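You operate a simulated robot arm through the tools that you are given. There is no shell and no other tool.

You are at the controls of a simulated robot arm. One attempt, no reset.

TASK
Fit cards and lids to both tubs on the table as the board says.
Fine: the early tub and the late tub; each card goes right down into its holder, each lid is pressed on its own tub, no sugar is spilt.

It is judged by the outcome, as a careful person would: the job done as asked, and still so three seconds after it is handed in. It fails if anything else is knocked over, pushed out of place, dropped, spilled or broken. A push-on lid holds only when it is set on centred and level and pressed home; a screw cap is set on level and turned clockwise until tight.

THE ROBOT
A 7-joint arm with a two-finger parallel gripper, fixed in place. Base frame: the origin is on the floor under the middle of its stand, x ahead of it, y to its left, z up. Lengths are in mm, angles in degrees, forces in N, time in s.
It reaches about 1479 mm from its shoulder. Its first joint turns from -166.0 to 166.0 degrees. Payload 4.4 kg.
The tool frame sits at the grasp point between the pads (the TCP): z along the fingers, y along the line on which they close. The tips reach 23 mm beyond it. Largest opening 94 mm; finger width 38, thickness 10; the body of the gripper, 54 by 96 mm, starts 39 mm behind the TCP.
Orientation is that of the tool frame in the base frame, as [roll, pitch, yaw] about the fixed x, y, z axes, in that order (R = Rz(yaw) Ry(pitch) Rx(roll)). With the fingers straight down and closing along the base's y, the tool's x points along the base's -x, its y along +y and its z along -z.

THE INTERFACE
- The arm moves only by the tool jog_arm. Its argument "moves" is a list of rows, each an object (a shift or turn left out is 0, a gripper value left out holds the last) with "fingers": the closure, from 0 (fully open) to 1 (shut); "xyz": the shift along the base's x, y, z in mm, a list of three; "turn": the turn, a rotation vector about the base's x, y, z in degrees, a list of three. In form: [{"fingers": fingers, "xyz": [tx, ty, tz], "turn": [rx, ry, rz]}, ...]. A call has 1 to 20 rows; each row shifts and turns the commanded pose from where the row before left it. Each row takes 0.2 s and may step no farther than 50 mm and 8.6 degrees from the row before; otherwise, or with a gripper value out of range, the whole call is refused. Where a pose cannot be reached the arm comes as near as it can. A force on the tool above 40 N (or 10 N above the force at the start of the call, whichever is more), or a blocked arm, ends the call early, and 0.2 s more pass. Each finger travels about 72 mm/s and halts on what it meets, pressing with about 34 N; the grip force reading is that of the motor and also rises with nothing between the fingers. The clock runs only during rows and for 0.2 s after the last one: add rows that do not move to give the fingers time. The reply holds the time, the measured pose of the TCP, the force on the tool along the base axes, the opening and the grip force, in the units named above and with some noise, with the torque about the TCP (base axes, N m) and any sound that the robot's microphone picked up, and new pictures: "show" is both (left out), scene, wrist or none.
- Cameras (640 x 400 px; columns grow to the right, rows downward): "scene" is fixed at [399.5, 499.6, 1441.8]; the picture's right is [-0.60, -0.80, 0.00], its down [-0.32, 0.24, -0.92] and it looks along [0.74, -0.55, -0.40] (base axes); focal length 337 px, centre (320, 200). "wrist" rides on the gripper at [86, 16, -74] in the tool frame; the picture's right is [-0.18, 0.98, 0.00], its down [-0.58, -0.11, -0.81] and it looks along [-0.79, -0.15, 0.59] (tool axes); focal length 243 px, centre (320, 200). There is no depth. A picture from a camera that has moved, and an enlarged one, comes with that camera's place and axes in the base frame and with its lens.
- enlarge(camera, box): a new picture of the part [left, top, right, bottom] of that camera's present view, enlarged. No time passes.
- job_done(): hands the job in; it is judged then, once.

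Nothing tells you positions but the pictures and the camera data. Unless the task says otherwise, let go and move clear before handing in.

The tools are called after ">>>" as name(argument=value, ...) on one line, values as JSON. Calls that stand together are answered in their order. jog_arm: Moves the arm, as the interface text tells. Its arguments: {"type":"object","properties":{"moves":{"type":"array"},"show":{"type":"string","enum":["both","scene","wrist","none"]}},"required":["moves"]} The other tools are called the same way: enlarge (camera, box) takes an enlarged picture of a part of a camera's view; job_done () hands the job in.

At the start:

```text
t: 0.0
eef_pos: [716.9, 163.8, 1263.0]
orientation: [-180.0, 0.0, -179.9]
contact_force: [0.8, -0.1, -1.2]
moment: [0.02, 0.0, 0.0]
gripper_width: 93.8
finger_force: 0.1
```

scene: 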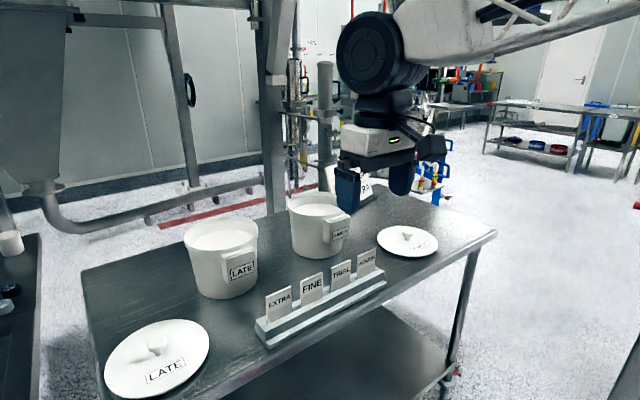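
wrist: 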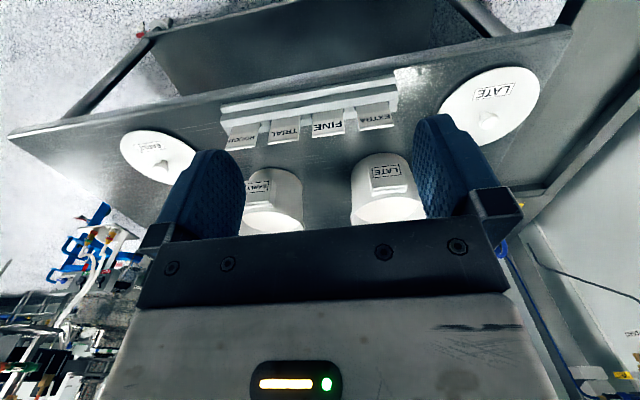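

I see a table with two white tubs (LATE and another marked probably EARLY), a rack with cards EXTRA, FINE, TRIAL and a fourth one, and two lids; a board is partly hidden behind the gripper. I'll enlarge the pictures to read everything first.

>>> enlarge(camera="scene", box=[170, 160, 450, 350])

>>> enlarge(camera="wrist", box=[100, 60, 560, 250])

>>> enlarge(camera="scene", box=[310, 120, 450, 220])

```text
2.11 times, centred on (310, 255) of scene
camera zoom: at [399.5, 499.6, 1441.8], right [-0.6, -0.8, 0.0], down [-0.32, 0.24, -0.92], along [0.74, -0.55, -0.4], focal length 710 px, centre (341, 84)
```

zoom: 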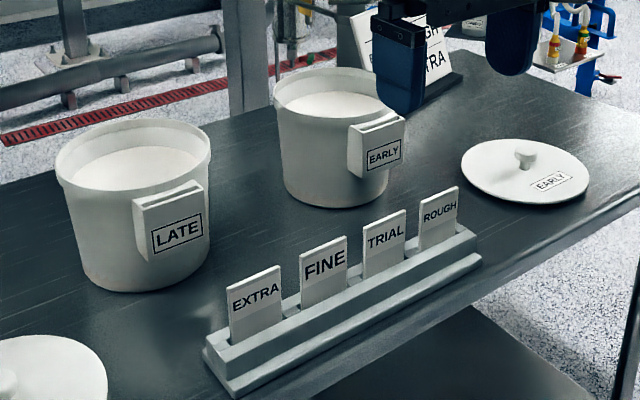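

```text
1.39 times, centred on (330, 155) of wrist
camera zoom: at [629.5, 180.2, 1337.8], right [0.18, 0.98, 0.0], down [0.58, -0.11, 0.81], along [0.79, -0.15, -0.59], focal length 338 px, centre (306, 263)
```

zoom: 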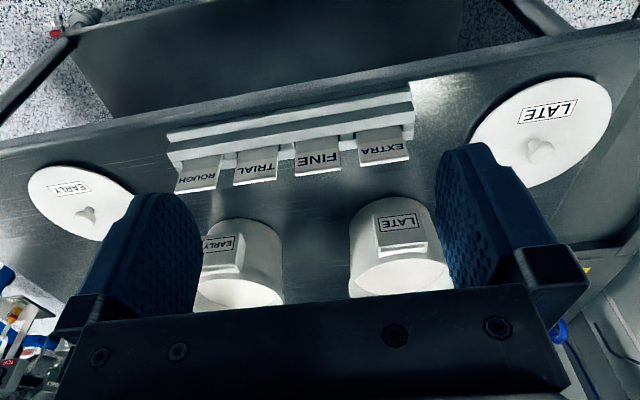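

```text
4.00 times, centred on (380, 170) of scene
camera zoom: at [399.5, 499.6, 1441.8], right [-0.6, -0.8, 0.0], down [-0.32, 0.24, -0.92], along [0.74, -0.55, -0.4], focal length 1348 px, centre (80, 320)
```

zoom: 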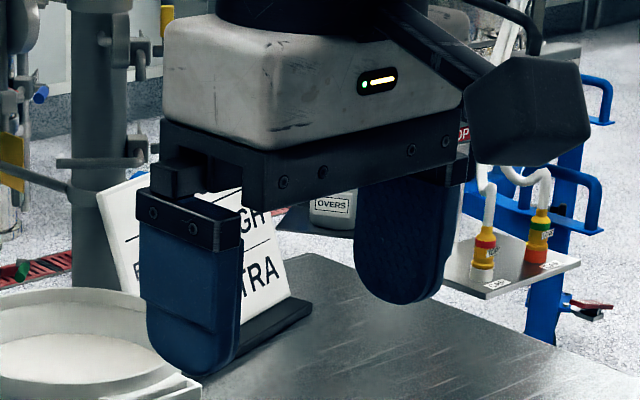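

The cards read EXTRA, FINE, TRIAL, ROUGH; tubs are EARLY and LATE with holders on their fronts, and the board stands behind the gripper. I'll raise the arm to uncover the board.

>>> jog_arm(moves=[{"xyz": [0, 0, 40]}, {"xyz": [0, 0, 40]}, {"xyz": [0, 0, 40]}, {"xyz": [0, 0, 40]}, {"xyz": [0, 0, 40]}, {}])

```text
t: 1.4
eef_pos: [716.8, 164.5, 1463.8]
orientation: [180.0, 0.0, 180.0]
contact_force: [0.4, -0.6, -0.8]
moment: [0.02, 0.0, -0.01]
gripper_width: 94.0
finger_force: 0.0
camera wrist: at [629.6, 181.0, 1538.6], right [0.18, 0.98, 0.0], down [0.58, -0.11, 0.81], along [0.79, -0.15, -0.59], focal length 243 px, centre (320, 200)
```

scene: 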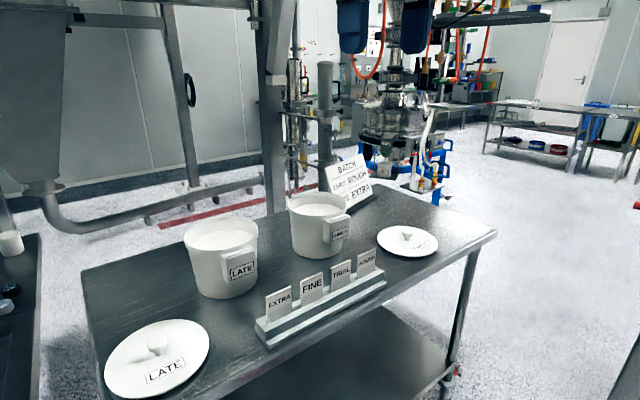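
wrist: 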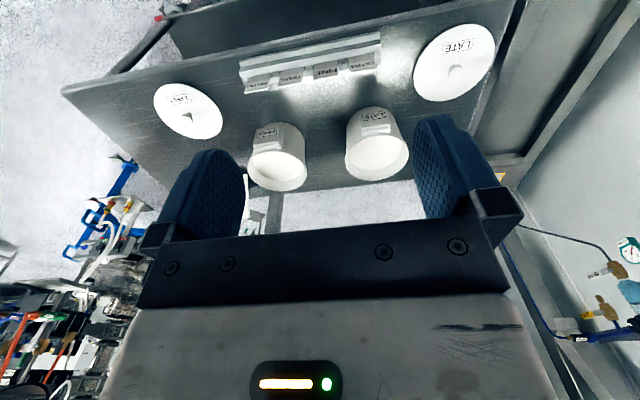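

>>> enlarge(camera="scene", box=[290, 140, 410, 220])

>>> enlarge(camera="scene", box=[180, 180, 370, 300])

>>> enlarge(camera="scene", box=[240, 230, 400, 350])

>>> enlarge(camera="wrist", box=[220, 10, 520, 200])

>>> enlarge(camera="scene", box=[90, 300, 250, 400])

>>> enlarge(camera="scene", box=[360, 210, 460, 270])

```text
5.00 times, centred on (350, 180) of scene
camera zoom: at [399.5, 499.6, 1441.8], right [-0.6, -0.8, 0.0], down [-0.32, 0.24, -0.92], along [0.74, -0.55, -0.4], focal length 1685 px, centre (170, 300)
```

zoom: 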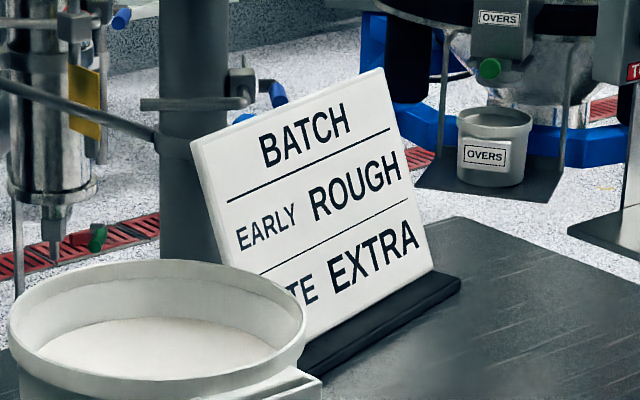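

```text
3.33 times, centred on (275, 240) of scene
camera zoom: at [399.5, 499.6, 1441.8], right [-0.6, -0.8, 0.0], down [-0.32, 0.24, -0.92], along [0.74, -0.55, -0.4], focal length 1123 px, centre (470, 67)
```

zoom: 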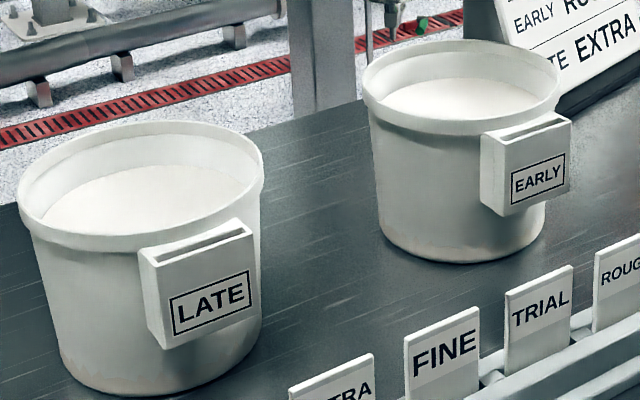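

```text
3.33 times, centred on (320, 290) of scene
camera zoom: at [399.5, 499.6, 1441.8], right [-0.6, -0.8, 0.0], down [-0.32, 0.24, -0.92], along [0.74, -0.55, -0.4], focal length 1123 px, centre (320, -100)
```

zoom: 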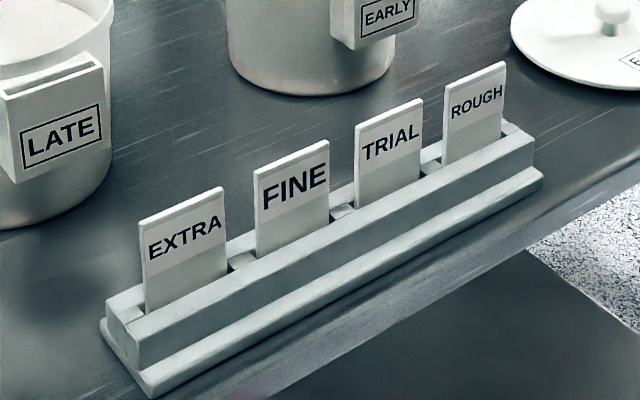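

```text
2.11 times, centred on (370, 105) of wrist
camera zoom: at [629.6, 181.0, 1538.6], right [0.18, 0.98, 0.0], down [0.58, -0.11, 0.81], along [0.79, -0.15, -0.59], focal length 511 px, centre (215, 400)
```

zoom: 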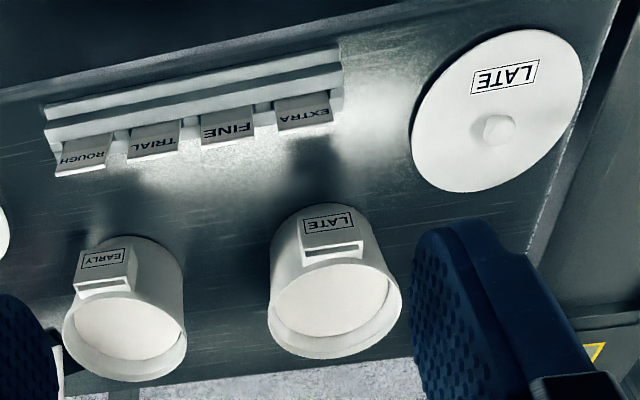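

```text
4.00 times, centred on (170, 350) of scene
camera zoom: at [399.5, 499.6, 1441.8], right [-0.6, -0.8, 0.0], down [-0.32, 0.24, -0.92], along [0.74, -0.55, -0.4], focal length 1348 px, centre (920, -400)
```

zoom: 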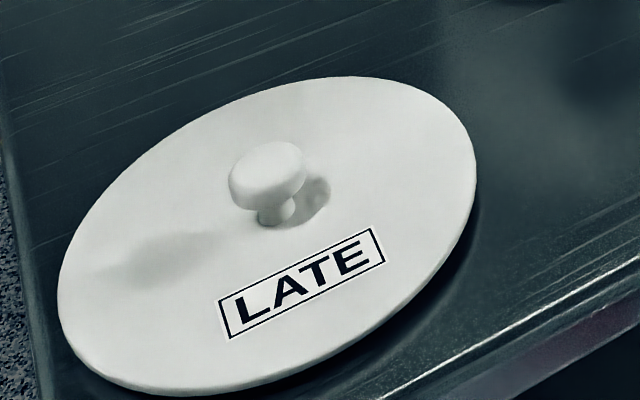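

```text
6.40 times, centred on (410, 240) of scene
camera zoom: at [399.5, 499.6, 1441.8], right [-0.6, -0.8, 0.0], down [-0.32, 0.24, -0.92], along [0.74, -0.55, -0.4], focal length 2157 px, centre (-256, -56)
```

zoom: 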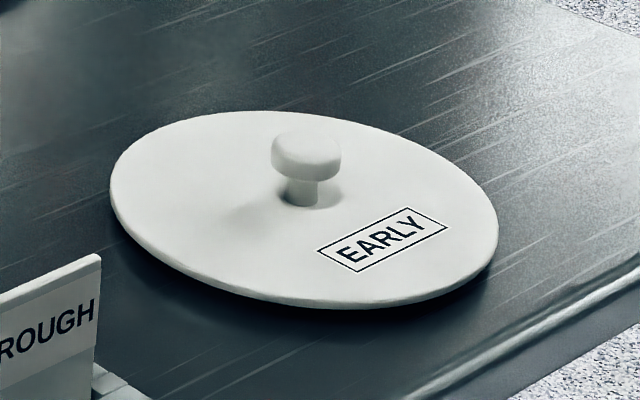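

The board reads EARLY → ROUGH and LATE → EXTRA. By triangulation I put the cards in a row along y at x≈912 (EXTRA y≈229, ROUGH y≈-26, tops at z≈980), the EARLY tub near (1160,-56), the LATE tub near (1146,256), and the lid knobs near (989,-285) and (985,461). Next I turn the gripper 90° so that it closes along x, and go high above ROUGH to look.

>>> jog_arm(moves=[{"xyz": [17.7, -17.3, -24], "turn": [0, 0, 8.18]}, {"xyz": [17.7, -17.3, -24], "turn": [0, 0, 8.18]}, {"xyz": [17.7, -17.3, -24], "turn": [0, 0, 8.18]}, {"xyz": [17.7, -17.3, -24], "turn": [0, 0, 8.18]}, {"xyz": [17.7, -17.3, -24], "turn": [0, 0, 8.18]}, {"xyz": [17.7, -17.3, -24], "turn": [0, 0, 8.18]}, {"xyz": [17.7, -17.3, -24], "turn": [0, 0, 8.18]}, {"xyz": [17.7, -17.3, -24], "turn": [0, 0, 8.18]}, {"xyz": [17.7, -17.3, -24], "turn": [0, 0, 8.18]}, {"xyz": [17.7, -17.3, -24], "turn": [0, 0, 8.18]}, {"xyz": [17.7, -17.3, -24], "turn": [0, 0, 8.2]}, {}, {}])

```text
t: 4.2
eef_pos: [911.6, -26.5, 1200.0]
orientation: [-180.0, 0.0, -90.0]
contact_force: [-0.7, -0.2, 0.1]
moment: [-0.01, 0.01, -0.04]
gripper_width: 94.0
finger_force: 0.1
camera wrist: at [894.7, -112.9, 1274.0], right [-0.98, 0.18, 0.0], down [0.11, 0.58, 0.81], along [0.15, 0.79, -0.59], focal length 243 px, centre (320, 200)
```

scene: 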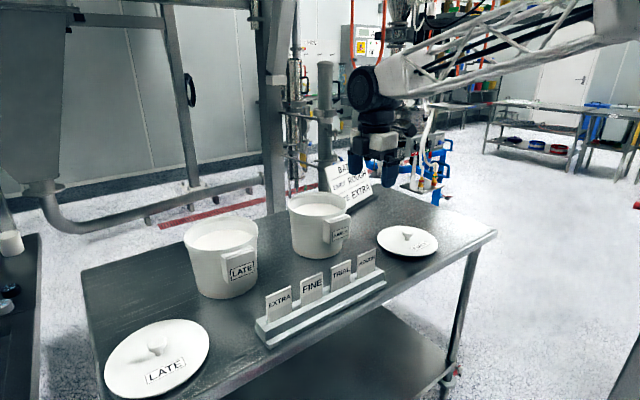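
wrist: 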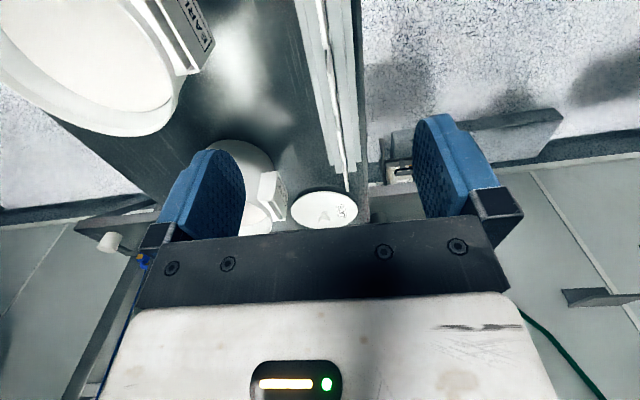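

The gripper is above the rack's ROUGH end with the camera looking along +y. I'll zoom to measure the cards edge-on and the EARLY holder.

>>> enlarge(camera="wrist", box=[260, 0, 400, 90])

>>> enlarge(camera="wrist", box=[0, 0, 230, 145])

>>> enlarge(camera="wrist", box=[200, 100, 370, 235])

>>> enlarge(camera="scene", box=[285, 185, 365, 265])

>>> enlarge(camera="scene", box=[180, 210, 270, 300])

```text
4.44 times, centred on (330, 45) of wrist
camera zoom: at [894.7, -112.9, 1274.0], right [-0.98, 0.18, 0.0], down [0.11, 0.58, 0.81], along [0.15, 0.79, -0.59], focal length 1078 px, centre (276, 889)
```

zoom: 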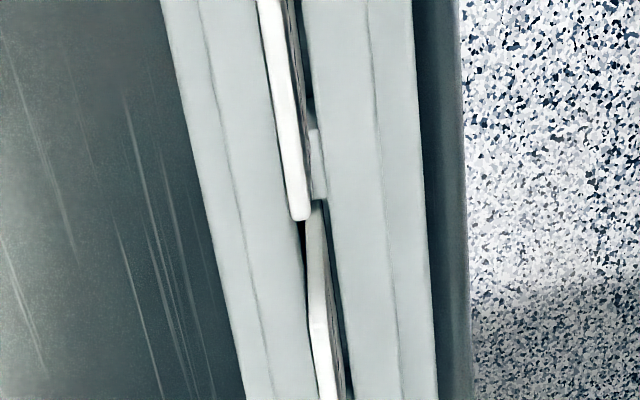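

```text
2.76 times, centred on (115, 72) of wrist
camera zoom: at [894.7, -112.9, 1274.0], right [-0.98, 0.18, 0.0], down [0.11, 0.58, 0.81], along [0.15, 0.79, -0.59], focal length 669 px, centre (886, 552)
```

zoom: 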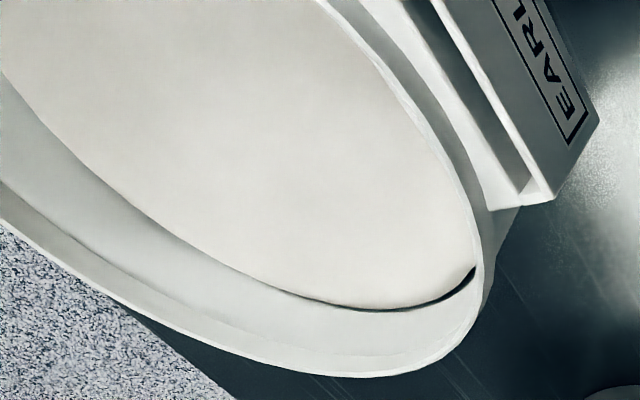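

```text
2.96 times, centred on (285, 168) of wrist
camera zoom: at [894.7, -112.9, 1274.0], right [-0.98, 0.18, 0.0], down [0.11, 0.58, 0.81], along [0.15, 0.79, -0.59], focal length 719 px, centre (424, 296)
```

zoom: 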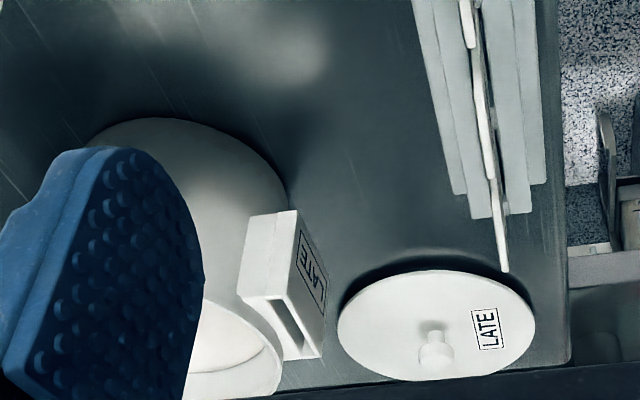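

```text
5.00 times, centred on (325, 225) of scene
camera zoom: at [399.5, 499.6, 1441.8], right [-0.6, -0.8, 0.0], down [-0.32, 0.24, -0.92], along [0.74, -0.55, -0.4], focal length 1685 px, centre (295, 75)
```

zoom: 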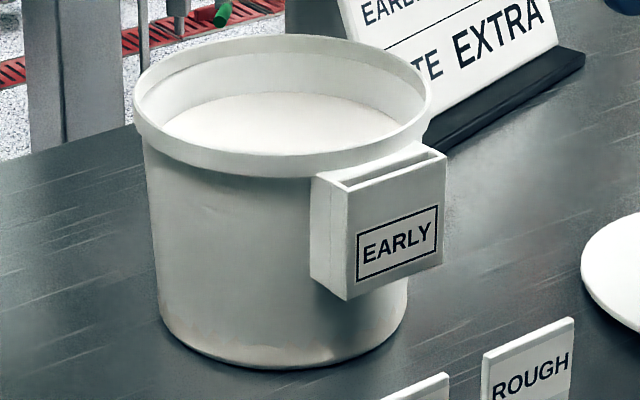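

```text
4.44 times, centred on (225, 255) of scene
camera zoom: at [399.5, 499.6, 1441.8], right [-0.6, -0.8, 0.0], down [-0.32, 0.24, -0.92], along [0.74, -0.55, -0.4], focal length 1498 px, centre (742, -44)
```

zoom: 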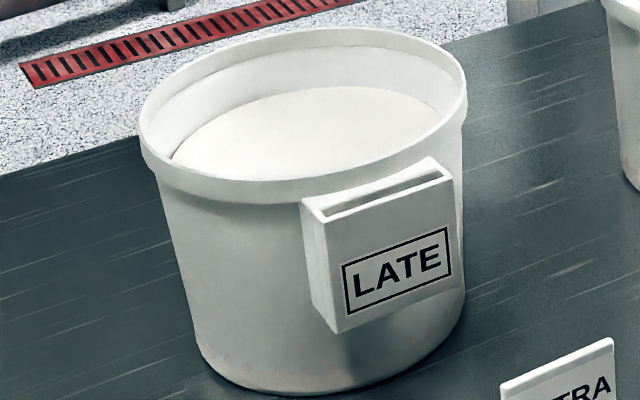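

The two holders face the robot: EARLY's top front edge runs about (1041, -13…-84) and LATE's about (1041, 216…289), both at z≈1015, parallel to y. I'll come down closer above ROUGH and re-measure.

>>> jog_arm(moves=[{"xyz": [-0.5, 0, -36]}, {"xyz": [-0.5, 0, -36]}, {"xyz": [-0.5, 0, -36]}, {"xyz": [0, 0, -30]}, {}, {}])

```text
t: 5.6
eef_pos: [908.3, -27.9, 1062.9]
orientation: [180.0, -0.1, -90.0]
contact_force: [0.9, 0.7, -0.2]
moment: [0.0, 0.03, -0.02]
gripper_width: 93.9
finger_force: 0.1
camera wrist: at [892.6, -112.8, 1136.6], right [-0.98, 0.18, 0.0], down [0.11, 0.58, 0.81], along [0.15, 0.79, -0.59], focal length 243 px, centre (320, 200)
```

scene: 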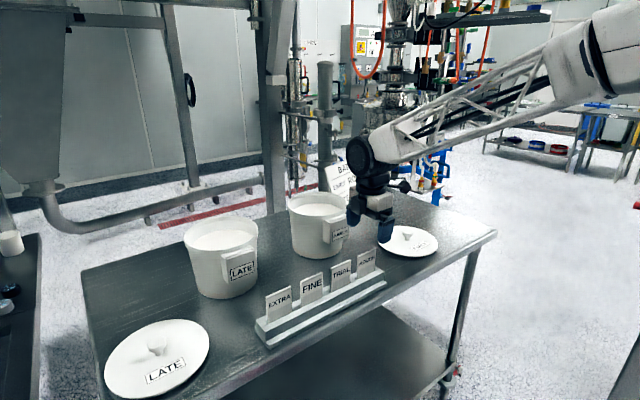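
wrist: 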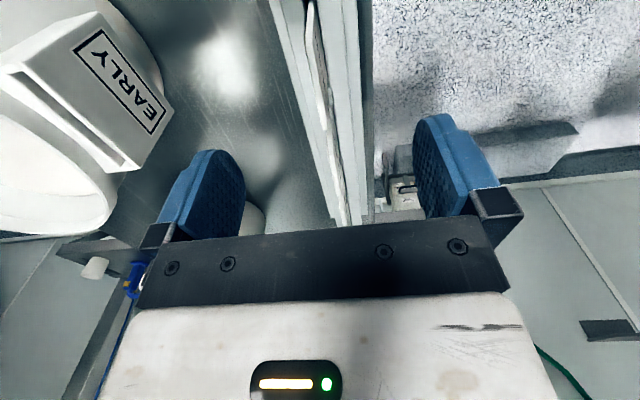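

>>> enlarge(camera="wrist", box=[260, 0, 400, 90])

>>> enlarge(camera="wrist", box=[0, 0, 230, 145])

>>> enlarge(camera="scene", box=[320, 180, 420, 300])

>>> enlarge(camera="wrist", box=[290, 0, 360, 45])

```text
4.44 times, centred on (330, 45) of wrist
camera zoom: at [892.6, -112.8, 1136.6], right [-0.98, 0.18, 0.0], down [0.11, 0.58, 0.81], along [0.15, 0.79, -0.59], focal length 1078 px, centre (276, 889)
```

zoom: 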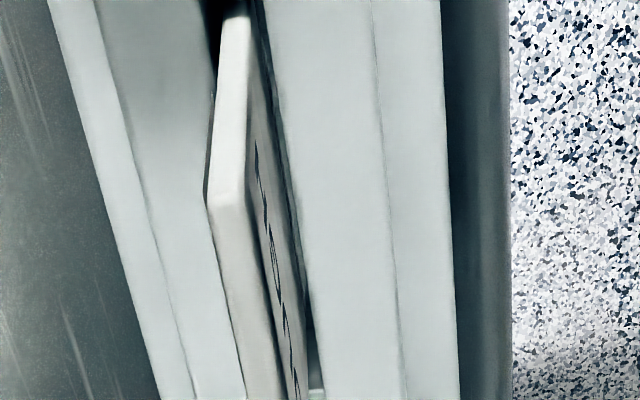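

```text
2.76 times, centred on (115, 72) of wrist
camera zoom: at [892.6, -112.8, 1136.6], right [-0.98, 0.18, 0.0], down [0.11, 0.58, 0.81], along [0.15, 0.79, -0.59], focal length 669 px, centre (886, 552)
```

zoom: 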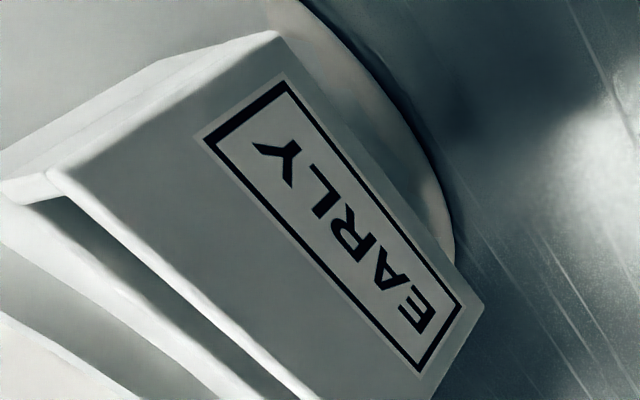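

```text
3.33 times, centred on (370, 240) of scene
camera zoom: at [399.5, 499.6, 1441.8], right [-0.6, -0.8, 0.0], down [-0.32, 0.24, -0.92], along [0.74, -0.55, -0.4], focal length 1123 px, centre (153, 67)
```

zoom: 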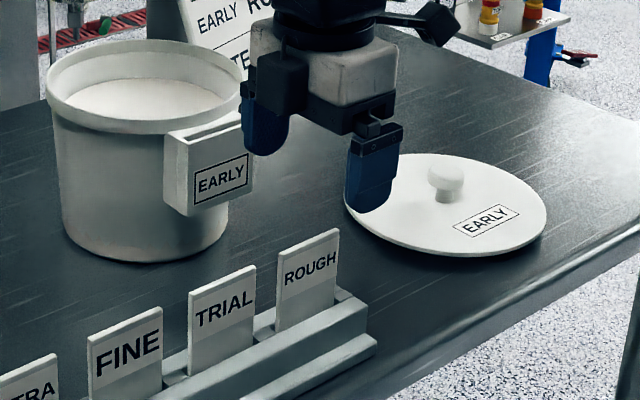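

```text
8.89 times, centred on (325, 22) of wrist
camera zoom: at [892.6, -112.8, 1136.6], right [-0.98, 0.18, 0.0], down [0.11, 0.58, 0.81], along [0.15, 0.79, -0.59], focal length 2157 px, centre (276, 1778)
```

zoom: 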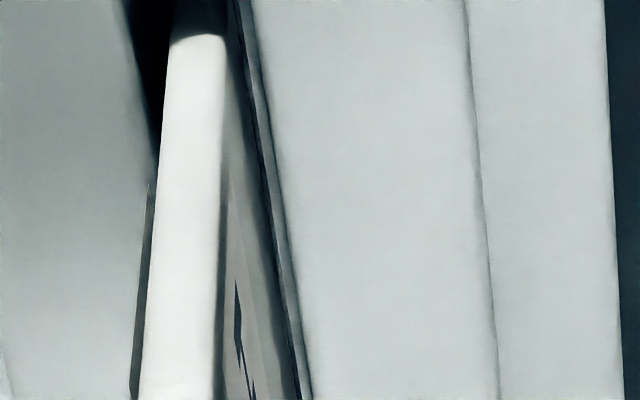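

The ROUGH card is upright at about x≈911, y≈-27, top z≈981, and parallel to y, about 1.3 mm to +x of the gripper axis. I'll go down so that the fingertips straddle its upper part and then check.

>>> jog_arm(moves=[{"xyz": [1.2, 0, -30]}, {"xyz": [0, 0, -30]}, {"xyz": [0, 0, -12]}, {}, {}])

```text
t: 6.8
eef_pos: [910.3, -26.4, 989.3]
orientation: [-179.9, -0.1, -90.0]
contact_force: [-0.9, 0.2, 0.2]
moment: [0.03, -0.01, -0.02]
gripper_width: 94.0
finger_force: 0.1
camera wrist: at [893.7, -112.6, 1064.1], right [-0.98, 0.18, 0.0], down [0.11, 0.58, 0.81], along [0.15, 0.79, -0.59], focal length 243 px, centre (320, 200)
```

scene: 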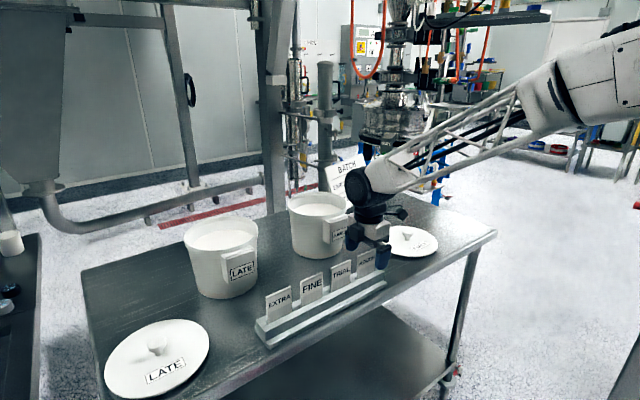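
wrist: 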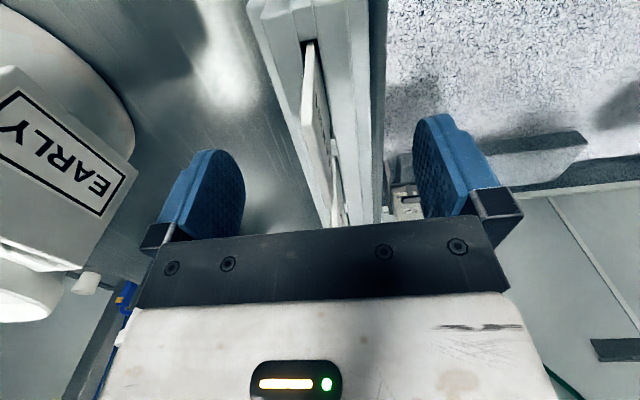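

>>> enlarge(camera="wrist", box=[160, 20, 480, 230])

>>> enlarge(camera="scene", box=[320, 200, 420, 290])

>>> enlarge(camera="wrist", box=[280, 30, 380, 230])

```text
1.90 times, centred on (320, 125) of wrist
camera zoom: at [893.7, -112.6, 1064.1], right [-0.98, 0.18, 0.0], down [0.11, 0.58, 0.81], along [0.15, 0.79, -0.59], focal length 462 px, centre (320, 343)
```

zoom: 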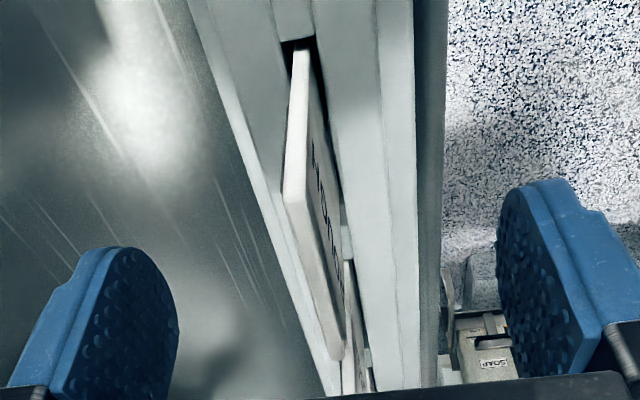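

```text
4.44 times, centred on (370, 245) of scene
camera zoom: at [399.5, 499.6, 1441.8], right [-0.6, -0.8, 0.0], down [-0.32, 0.24, -0.92], along [0.74, -0.55, -0.4], focal length 1498 px, centre (98, 0)
```

zoom: 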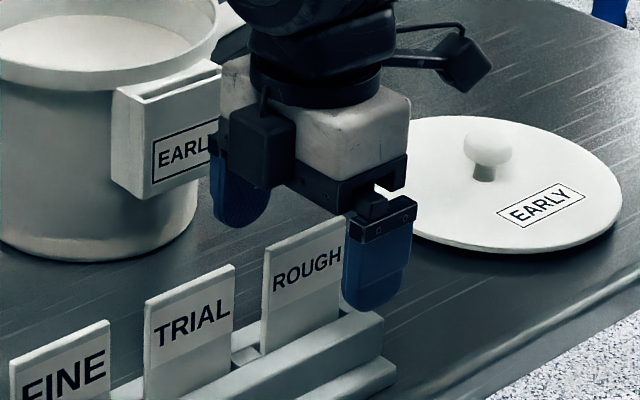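

```text
2.00 times, centred on (330, 130) of wrist
camera zoom: at [893.7, -112.6, 1064.1], right [-0.98, 0.18, 0.0], down [0.11, 0.58, 0.81], along [0.15, 0.79, -0.59], focal length 485 px, centre (300, 340)
```

zoom: 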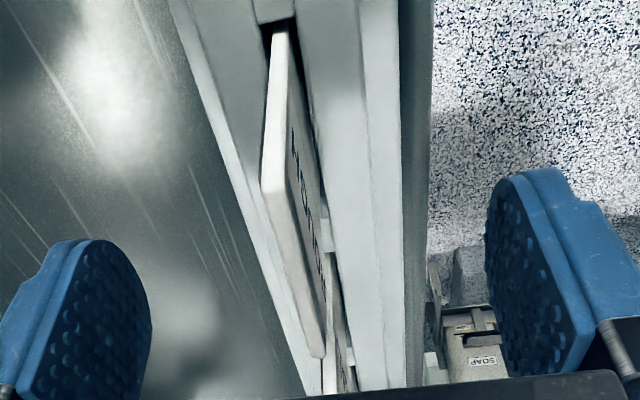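

The ROUGH card is centred between the fingers (within about half a millimetre). I'll go down 3 mm and close on it.

>>> jog_arm(moves=[{"xyz": [0.4, 0, -3]}, {"fingers": 1}, {"fingers": 1}, {"fingers": 1}, {"fingers": 1}, {"fingers": 1}])

```text
t: 8.2
eef_pos: [910.7, -25.8, 986.0]
orientation: [-180.0, 0.0, -90.0]
contact_force: [-0.7, 0.3, 0.2]
moment: [0.01, 0.01, -0.01]
gripper_width: 4.1
finger_force: 33.8
camera wrist: at [894.2, -112.5, 1061.1], right [-0.98, 0.18, 0.0], down [0.11, 0.58, 0.81], along [0.15, 0.79, -0.59], focal length 243 px, centre (320, 200)
```

scene: 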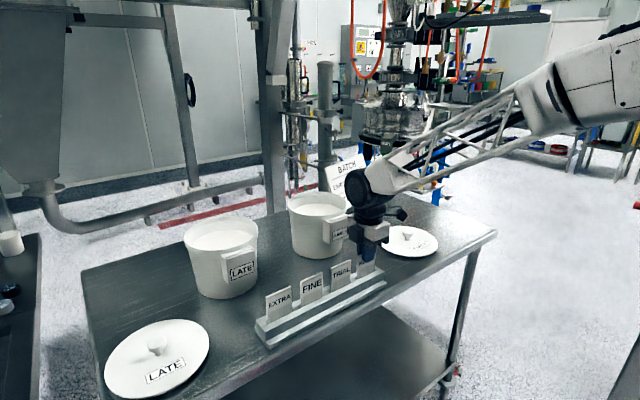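
wrist: 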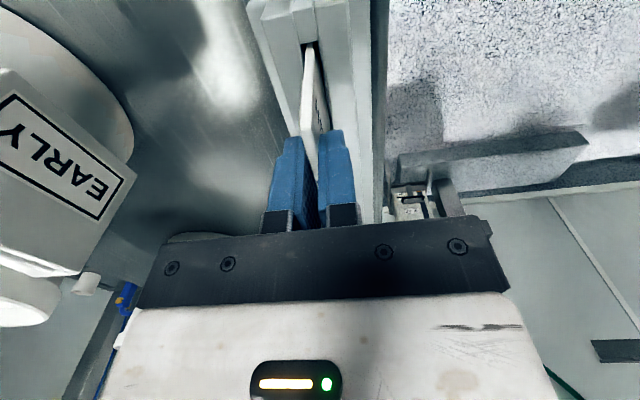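

The fingers have closed on a 4 mm thick card. I'll lift it straight up out of the rack, slowly at first.

>>> jog_arm(moves=[{"fingers": 1, "xyz": [0, 0, 8]}, {"xyz": [0, 0, 12]}, {"xyz": [0, 0, 15]}, {"xyz": [0, 0, 15]}, {"xyz": [0, 0, 20]}, {"xyz": [0, 0, 25]}, {"xyz": [0, 0, 25]}, {"xyz": [0, 0, 20]}, {}])

>>> enlarge(camera="scene", box=[310, 160, 430, 290])

>>> enlarge(camera="wrist", box=[0, 0, 420, 240])

```text
t: 10.2
eef_pos: [908.9, -26.3, 1126.4]
orientation: [-180.0, 0.0, -90.1]
contact_force: [-0.4, 0.5, -0.4]
moment: [-0.01, -0.01, 0.0]
gripper_width: 4.2
finger_force: 34.2
camera wrist: at [894.4, -112.7, 1200.6], right [-0.98, 0.18, 0.0], down [0.11, 0.58, 0.81], along [0.15, 0.79, -0.59], focal length 243 px, centre (320, 200)
```

scene: 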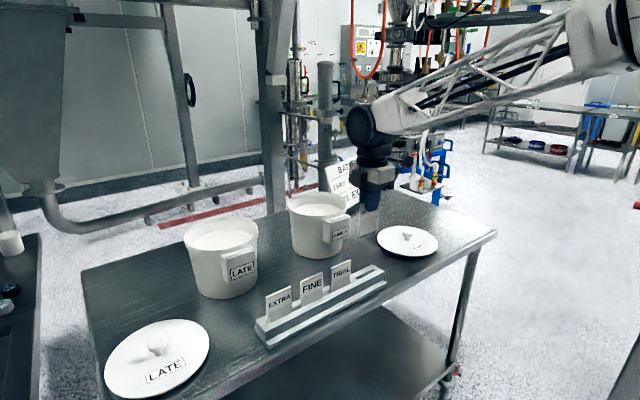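
wrist: 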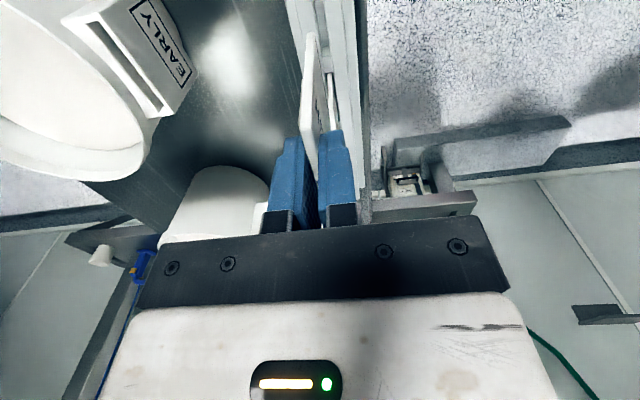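

```text
3.08 times, centred on (370, 225) of scene
camera zoom: at [399.5, 499.6, 1441.8], right [-0.6, -0.8, 0.0], down [-0.32, 0.24, -0.92], along [0.74, -0.55, -0.4], focal length 1037 px, centre (166, 123)
```

zoom: 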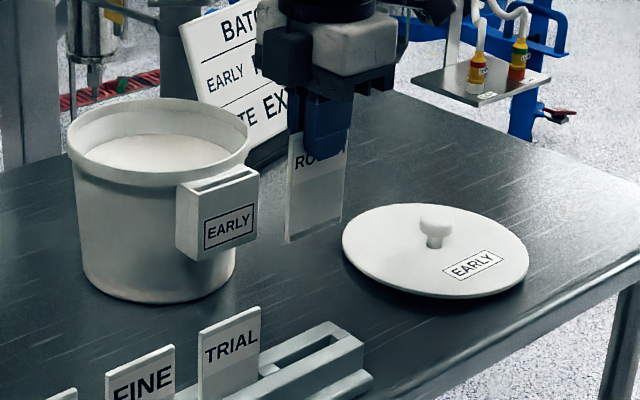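

```text
1.52 times, centred on (210, 120) of wrist
camera zoom: at [894.4, -112.7, 1200.6], right [-0.98, 0.18, 0.0], down [0.11, 0.58, 0.81], along [0.15, 0.79, -0.59], focal length 370 px, centre (488, 322)
```

zoom: 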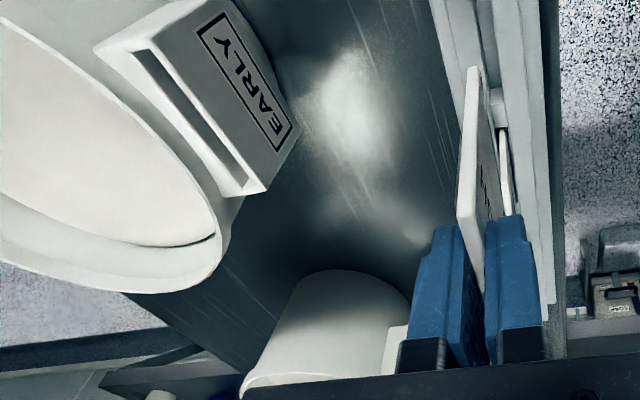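

The card hangs straight in the grip; its lower edge is about 96 mm below the TCP. I'll zoom in on the EARLY slot to locate its four corners accurately.

>>> enlarge(camera="wrist", box=[50, 0, 210, 130])

>>> enlarge(camera="scene", box=[310, 205, 360, 245])

>>> enlarge(camera="wrist", box=[270, 10, 370, 240])

```text
3.08 times, centred on (130, 65) of wrist
camera zoom: at [894.4, -112.7, 1200.6], right [-0.98, 0.18, 0.0], down [0.11, 0.58, 0.81], along [0.15, 0.79, -0.59], focal length 746 px, centre (905, 615)
```

zoom: 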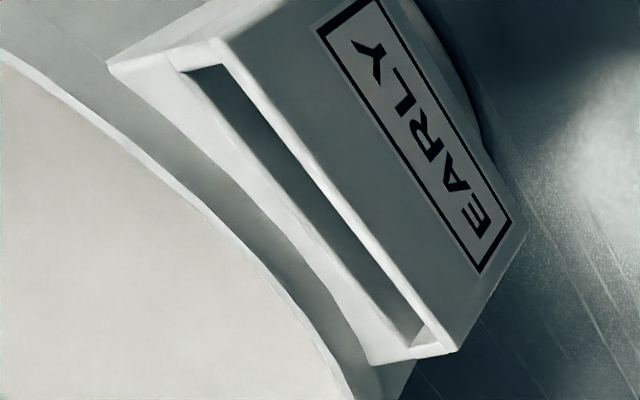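

```text
10.00 times, centred on (335, 225) of scene
camera zoom: at [399.5, 499.6, 1441.8], right [-0.6, -0.8, 0.0], down [-0.32, 0.24, -0.92], along [0.74, -0.55, -0.4], focal length 3370 px, centre (170, -50)
```

zoom: 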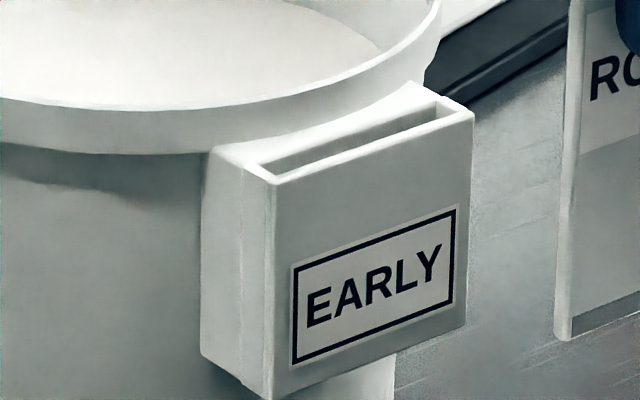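

```text
1.74 times, centred on (320, 125) of wrist
camera zoom: at [894.4, -112.7, 1200.6], right [-0.98, 0.18, 0.0], down [0.11, 0.58, 0.81], along [0.15, 0.79, -0.59], focal length 422 px, centre (320, 330)
```

zoom: 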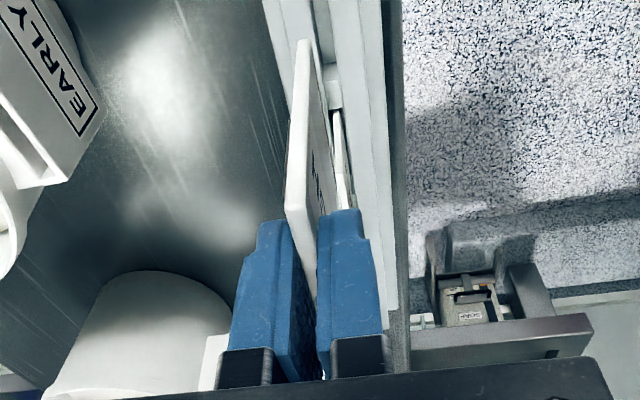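

The EARLY slot appears about 10 mm by 65 mm, centred near (1048.5, -49.5), with its top at z≈1015. I'll carry the card above it with the lower edge about 20 mm clear and look again.

>>> jog_arm(moves=[{"xyz": [0, 0, 10]}, {"xyz": [20, -3, 0]}, {"xyz": [30, -5, 0]}, {"xyz": [30, -5, 0]}, {"xyz": [30, -5, 0]}, {"xyz": [20, -4, 0]}, {"xyz": [8, -1, 0]}, {}, {}])

>>> enlarge(camera="wrist", box=[230, 0, 400, 130])

>>> enlarge(camera="scene", box=[295, 180, 375, 250])

```text
t: 12.2
eef_pos: [1048.8, -49.9, 1137.1]
orientation: [-180.0, 0.1, -90.0]
contact_force: [-0.3, -0.6, 0.6]
moment: [0.01, -0.02, -0.03]
gripper_width: 3.9
finger_force: 33.7
camera wrist: at [1032.1, -136.3, 1210.9], right [-0.98, 0.18, 0.0], down [0.11, 0.58, 0.81], along [0.15, 0.79, -0.59], focal length 243 px, centre (320, 200)
```

scene: 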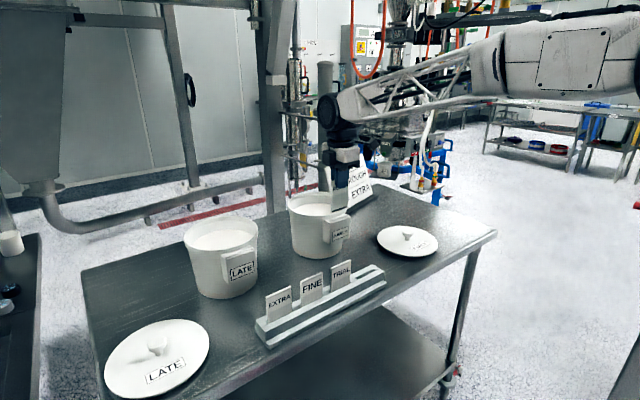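
wrist: 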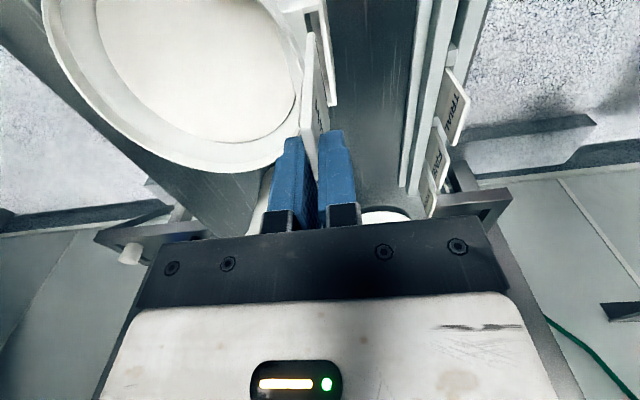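

```text
3.08 times, centred on (315, 65) of wrist
camera zoom: at [1032.1, -136.3, 1210.9], right [-0.98, 0.18, 0.0], down [0.11, 0.58, 0.81], along [0.15, 0.79, -0.59], focal length 746 px, centre (335, 615)
```

zoom: 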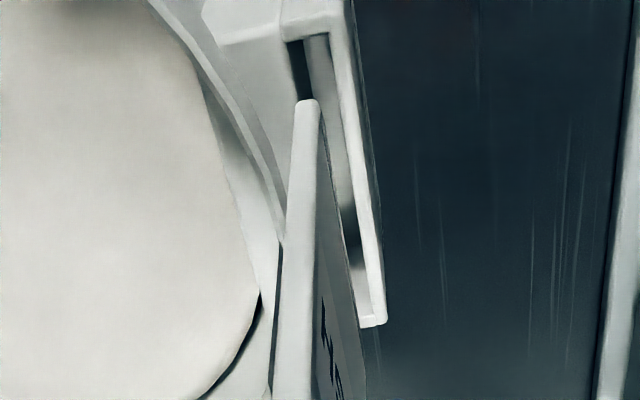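

```text
5.71 times, centred on (335, 215) of scene
camera zoom: at [399.5, 499.6, 1441.8], right [-0.6, -0.8, 0.0], down [-0.32, 0.24, -0.92], along [0.74, -0.55, -0.4], focal length 1926 px, centre (234, 114)
```

zoom: 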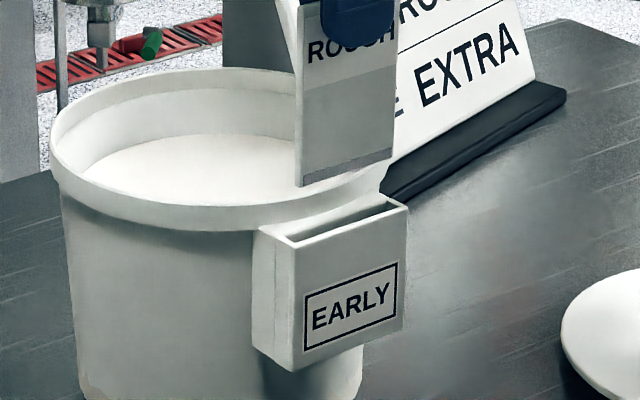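

The card sits above the slot: wrist view puts the card at about x 1047.8, y -49.3 and the slot centre at about x 1048.1, y -49.5. I'll cross-check in the scene view at higher zoom.

>>> enlarge(camera="scene", box=[315, 195, 355, 225])

>>> enlarge(camera="wrist", box=[280, 0, 350, 90])

```text
13.33 times, centred on (335, 210) of scene
camera zoom: at [399.5, 499.6, 1441.8], right [-0.6, -0.8, 0.0], down [-0.32, 0.24, -0.92], along [0.74, -0.55, -0.4], focal length 4494 px, centre (120, 67)
```

zoom: 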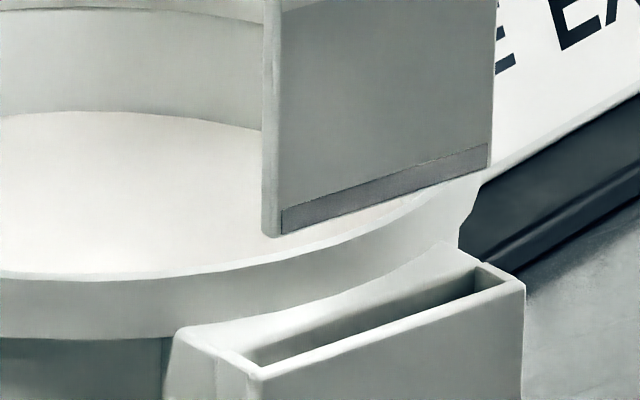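

```text
4.44 times, centred on (315, 45) of wrist
camera zoom: at [1032.1, -136.3, 1210.9], right [-0.98, 0.18, 0.0], down [0.11, 0.58, 0.81], along [0.15, 0.79, -0.59], focal length 1078 px, centre (342, 889)
```

zoom: 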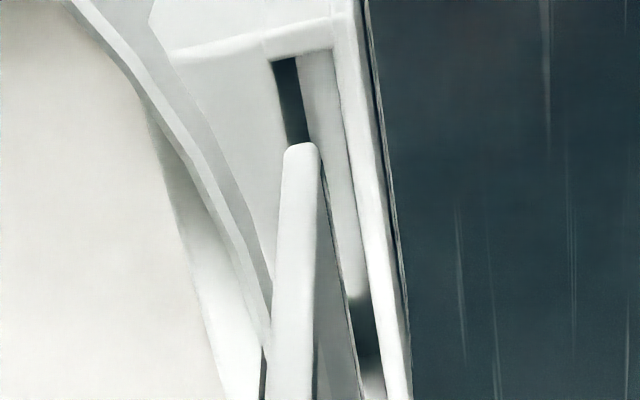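

The card is centred over the slot in both views within about 1–1.5 mm, with roughly 3 mm clearance each side. I'll lower 22 mm, to just above the slot, and look again.

>>> jog_arm(moves=[{"xyz": [0, 0, -8]}, {"xyz": [0, 0, -8]}, {"xyz": [0, 0, -6]}, {}, {}])

>>> enlarge(camera="scene", box=[315, 195, 355, 225])

>>> enlarge(camera="wrist", box=[270, 0, 370, 120])

```text
t: 13.4
eef_pos: [1049.5, -50.0, 1113.9]
orientation: [-180.0, 0.1, -89.9]
contact_force: [0.5, -0.1, 0.3]
moment: [-0.01, 0.01, -0.01]
gripper_width: 4.0
finger_force: 34.5
camera wrist: at [1032.4, -136.2, 1188.8], right [-0.98, 0.18, 0.0], down [0.11, 0.58, 0.81], along [0.15, 0.79, -0.59], focal length 243 px, centre (320, 200)
```

scene: 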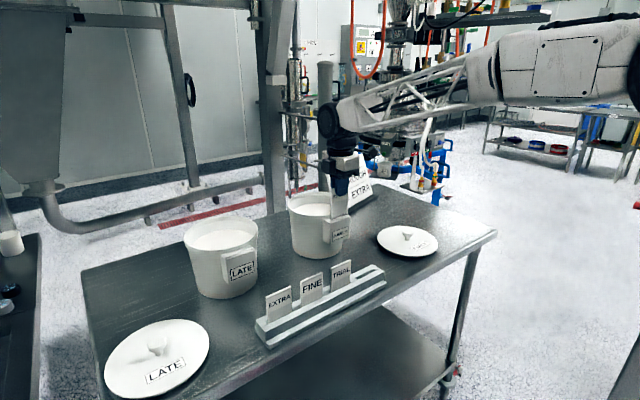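
wrist: 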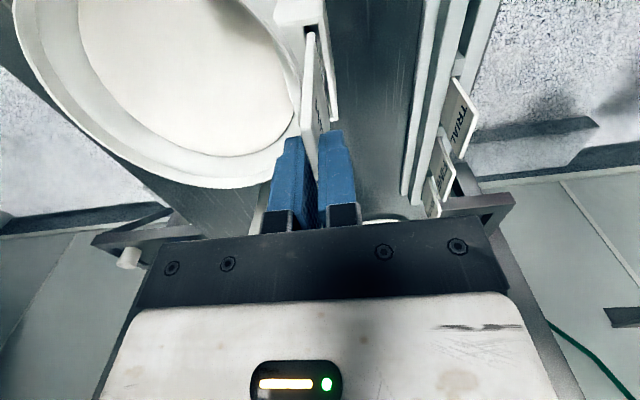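

```text
13.33 times, centred on (335, 210) of scene
camera zoom: at [399.5, 499.6, 1441.8], right [-0.6, -0.8, 0.0], down [-0.32, 0.24, -0.92], along [0.74, -0.55, -0.4], focal length 4494 px, centre (120, 67)
```

zoom: 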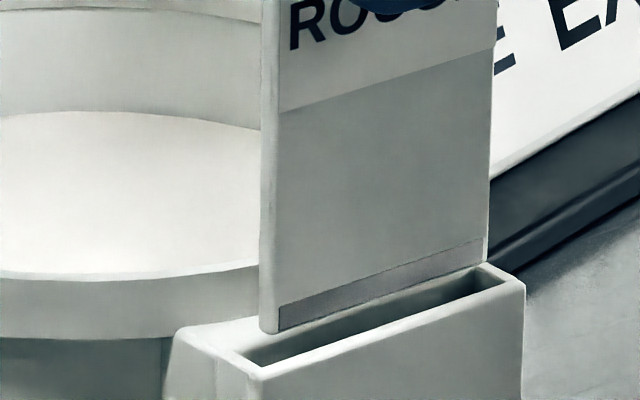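

```text
3.33 times, centred on (320, 60) of wrist
camera zoom: at [1032.4, -136.2, 1188.8], right [-0.98, 0.18, 0.0], down [0.11, 0.58, 0.81], along [0.15, 0.79, -0.59], focal length 809 px, centre (320, 667)
```

zoom: 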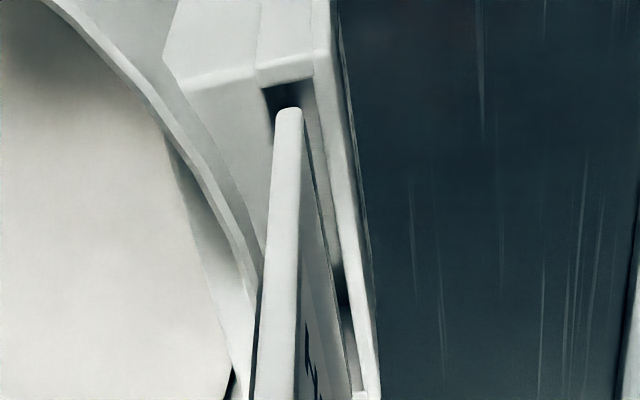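

In the wrist view the card's leading corner sits in the middle of the slot opening. I'll lower 14 mm gently so it enters, and watch the force.

>>> jog_arm(moves=[{"xyz": [0, 0, -3]}, {"xyz": [0, 0, -3]}, {"xyz": [0, 0, -4]}, {"xyz": [0, 0, -4]}, {}])

>>> enlarge(camera="scene", box=[310, 190, 360, 230])

>>> enlarge(camera="wrist", box=[270, 0, 370, 120])

```text
t: 14.6
eef_pos: [1048.3, -50.0, 1098.7]
orientation: [180.0, 0.0, -90.0]
contact_force: [0.3, 0.3, -1.6]
moment: [0.01, 0.03, 0.0]
gripper_width: 4.4
finger_force: 33.7
camera wrist: at [1032.6, -135.6, 1174.6], right [-0.98, 0.18, 0.0], down [0.11, 0.58, 0.81], along [0.15, 0.79, -0.59], focal length 243 px, centre (320, 200)
```

scene: 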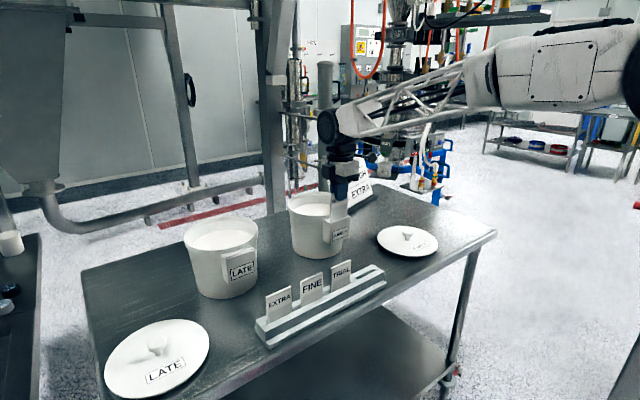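
wrist: 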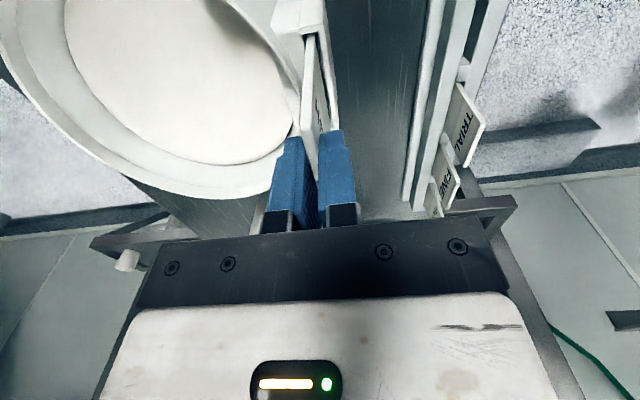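

```text
10.00 times, centred on (335, 210) of scene
camera zoom: at [399.5, 499.6, 1441.8], right [-0.6, -0.8, 0.0], down [-0.32, 0.24, -0.92], along [0.74, -0.55, -0.4], focal length 3370 px, centre (170, 100)
```

zoom: 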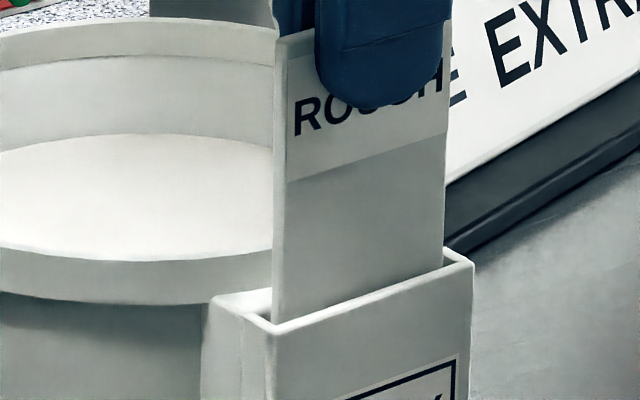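

```text
3.33 times, centred on (320, 60) of wrist
camera zoom: at [1032.6, -135.6, 1174.6], right [-0.98, 0.18, 0.0], down [0.11, 0.58, 0.81], along [0.15, 0.79, -0.59], focal length 809 px, centre (320, 667)
```

zoom: 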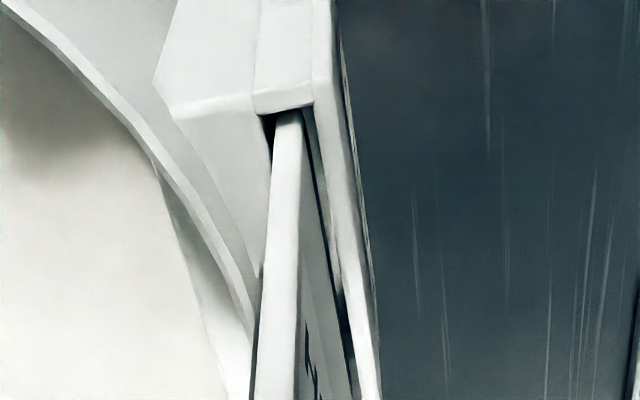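

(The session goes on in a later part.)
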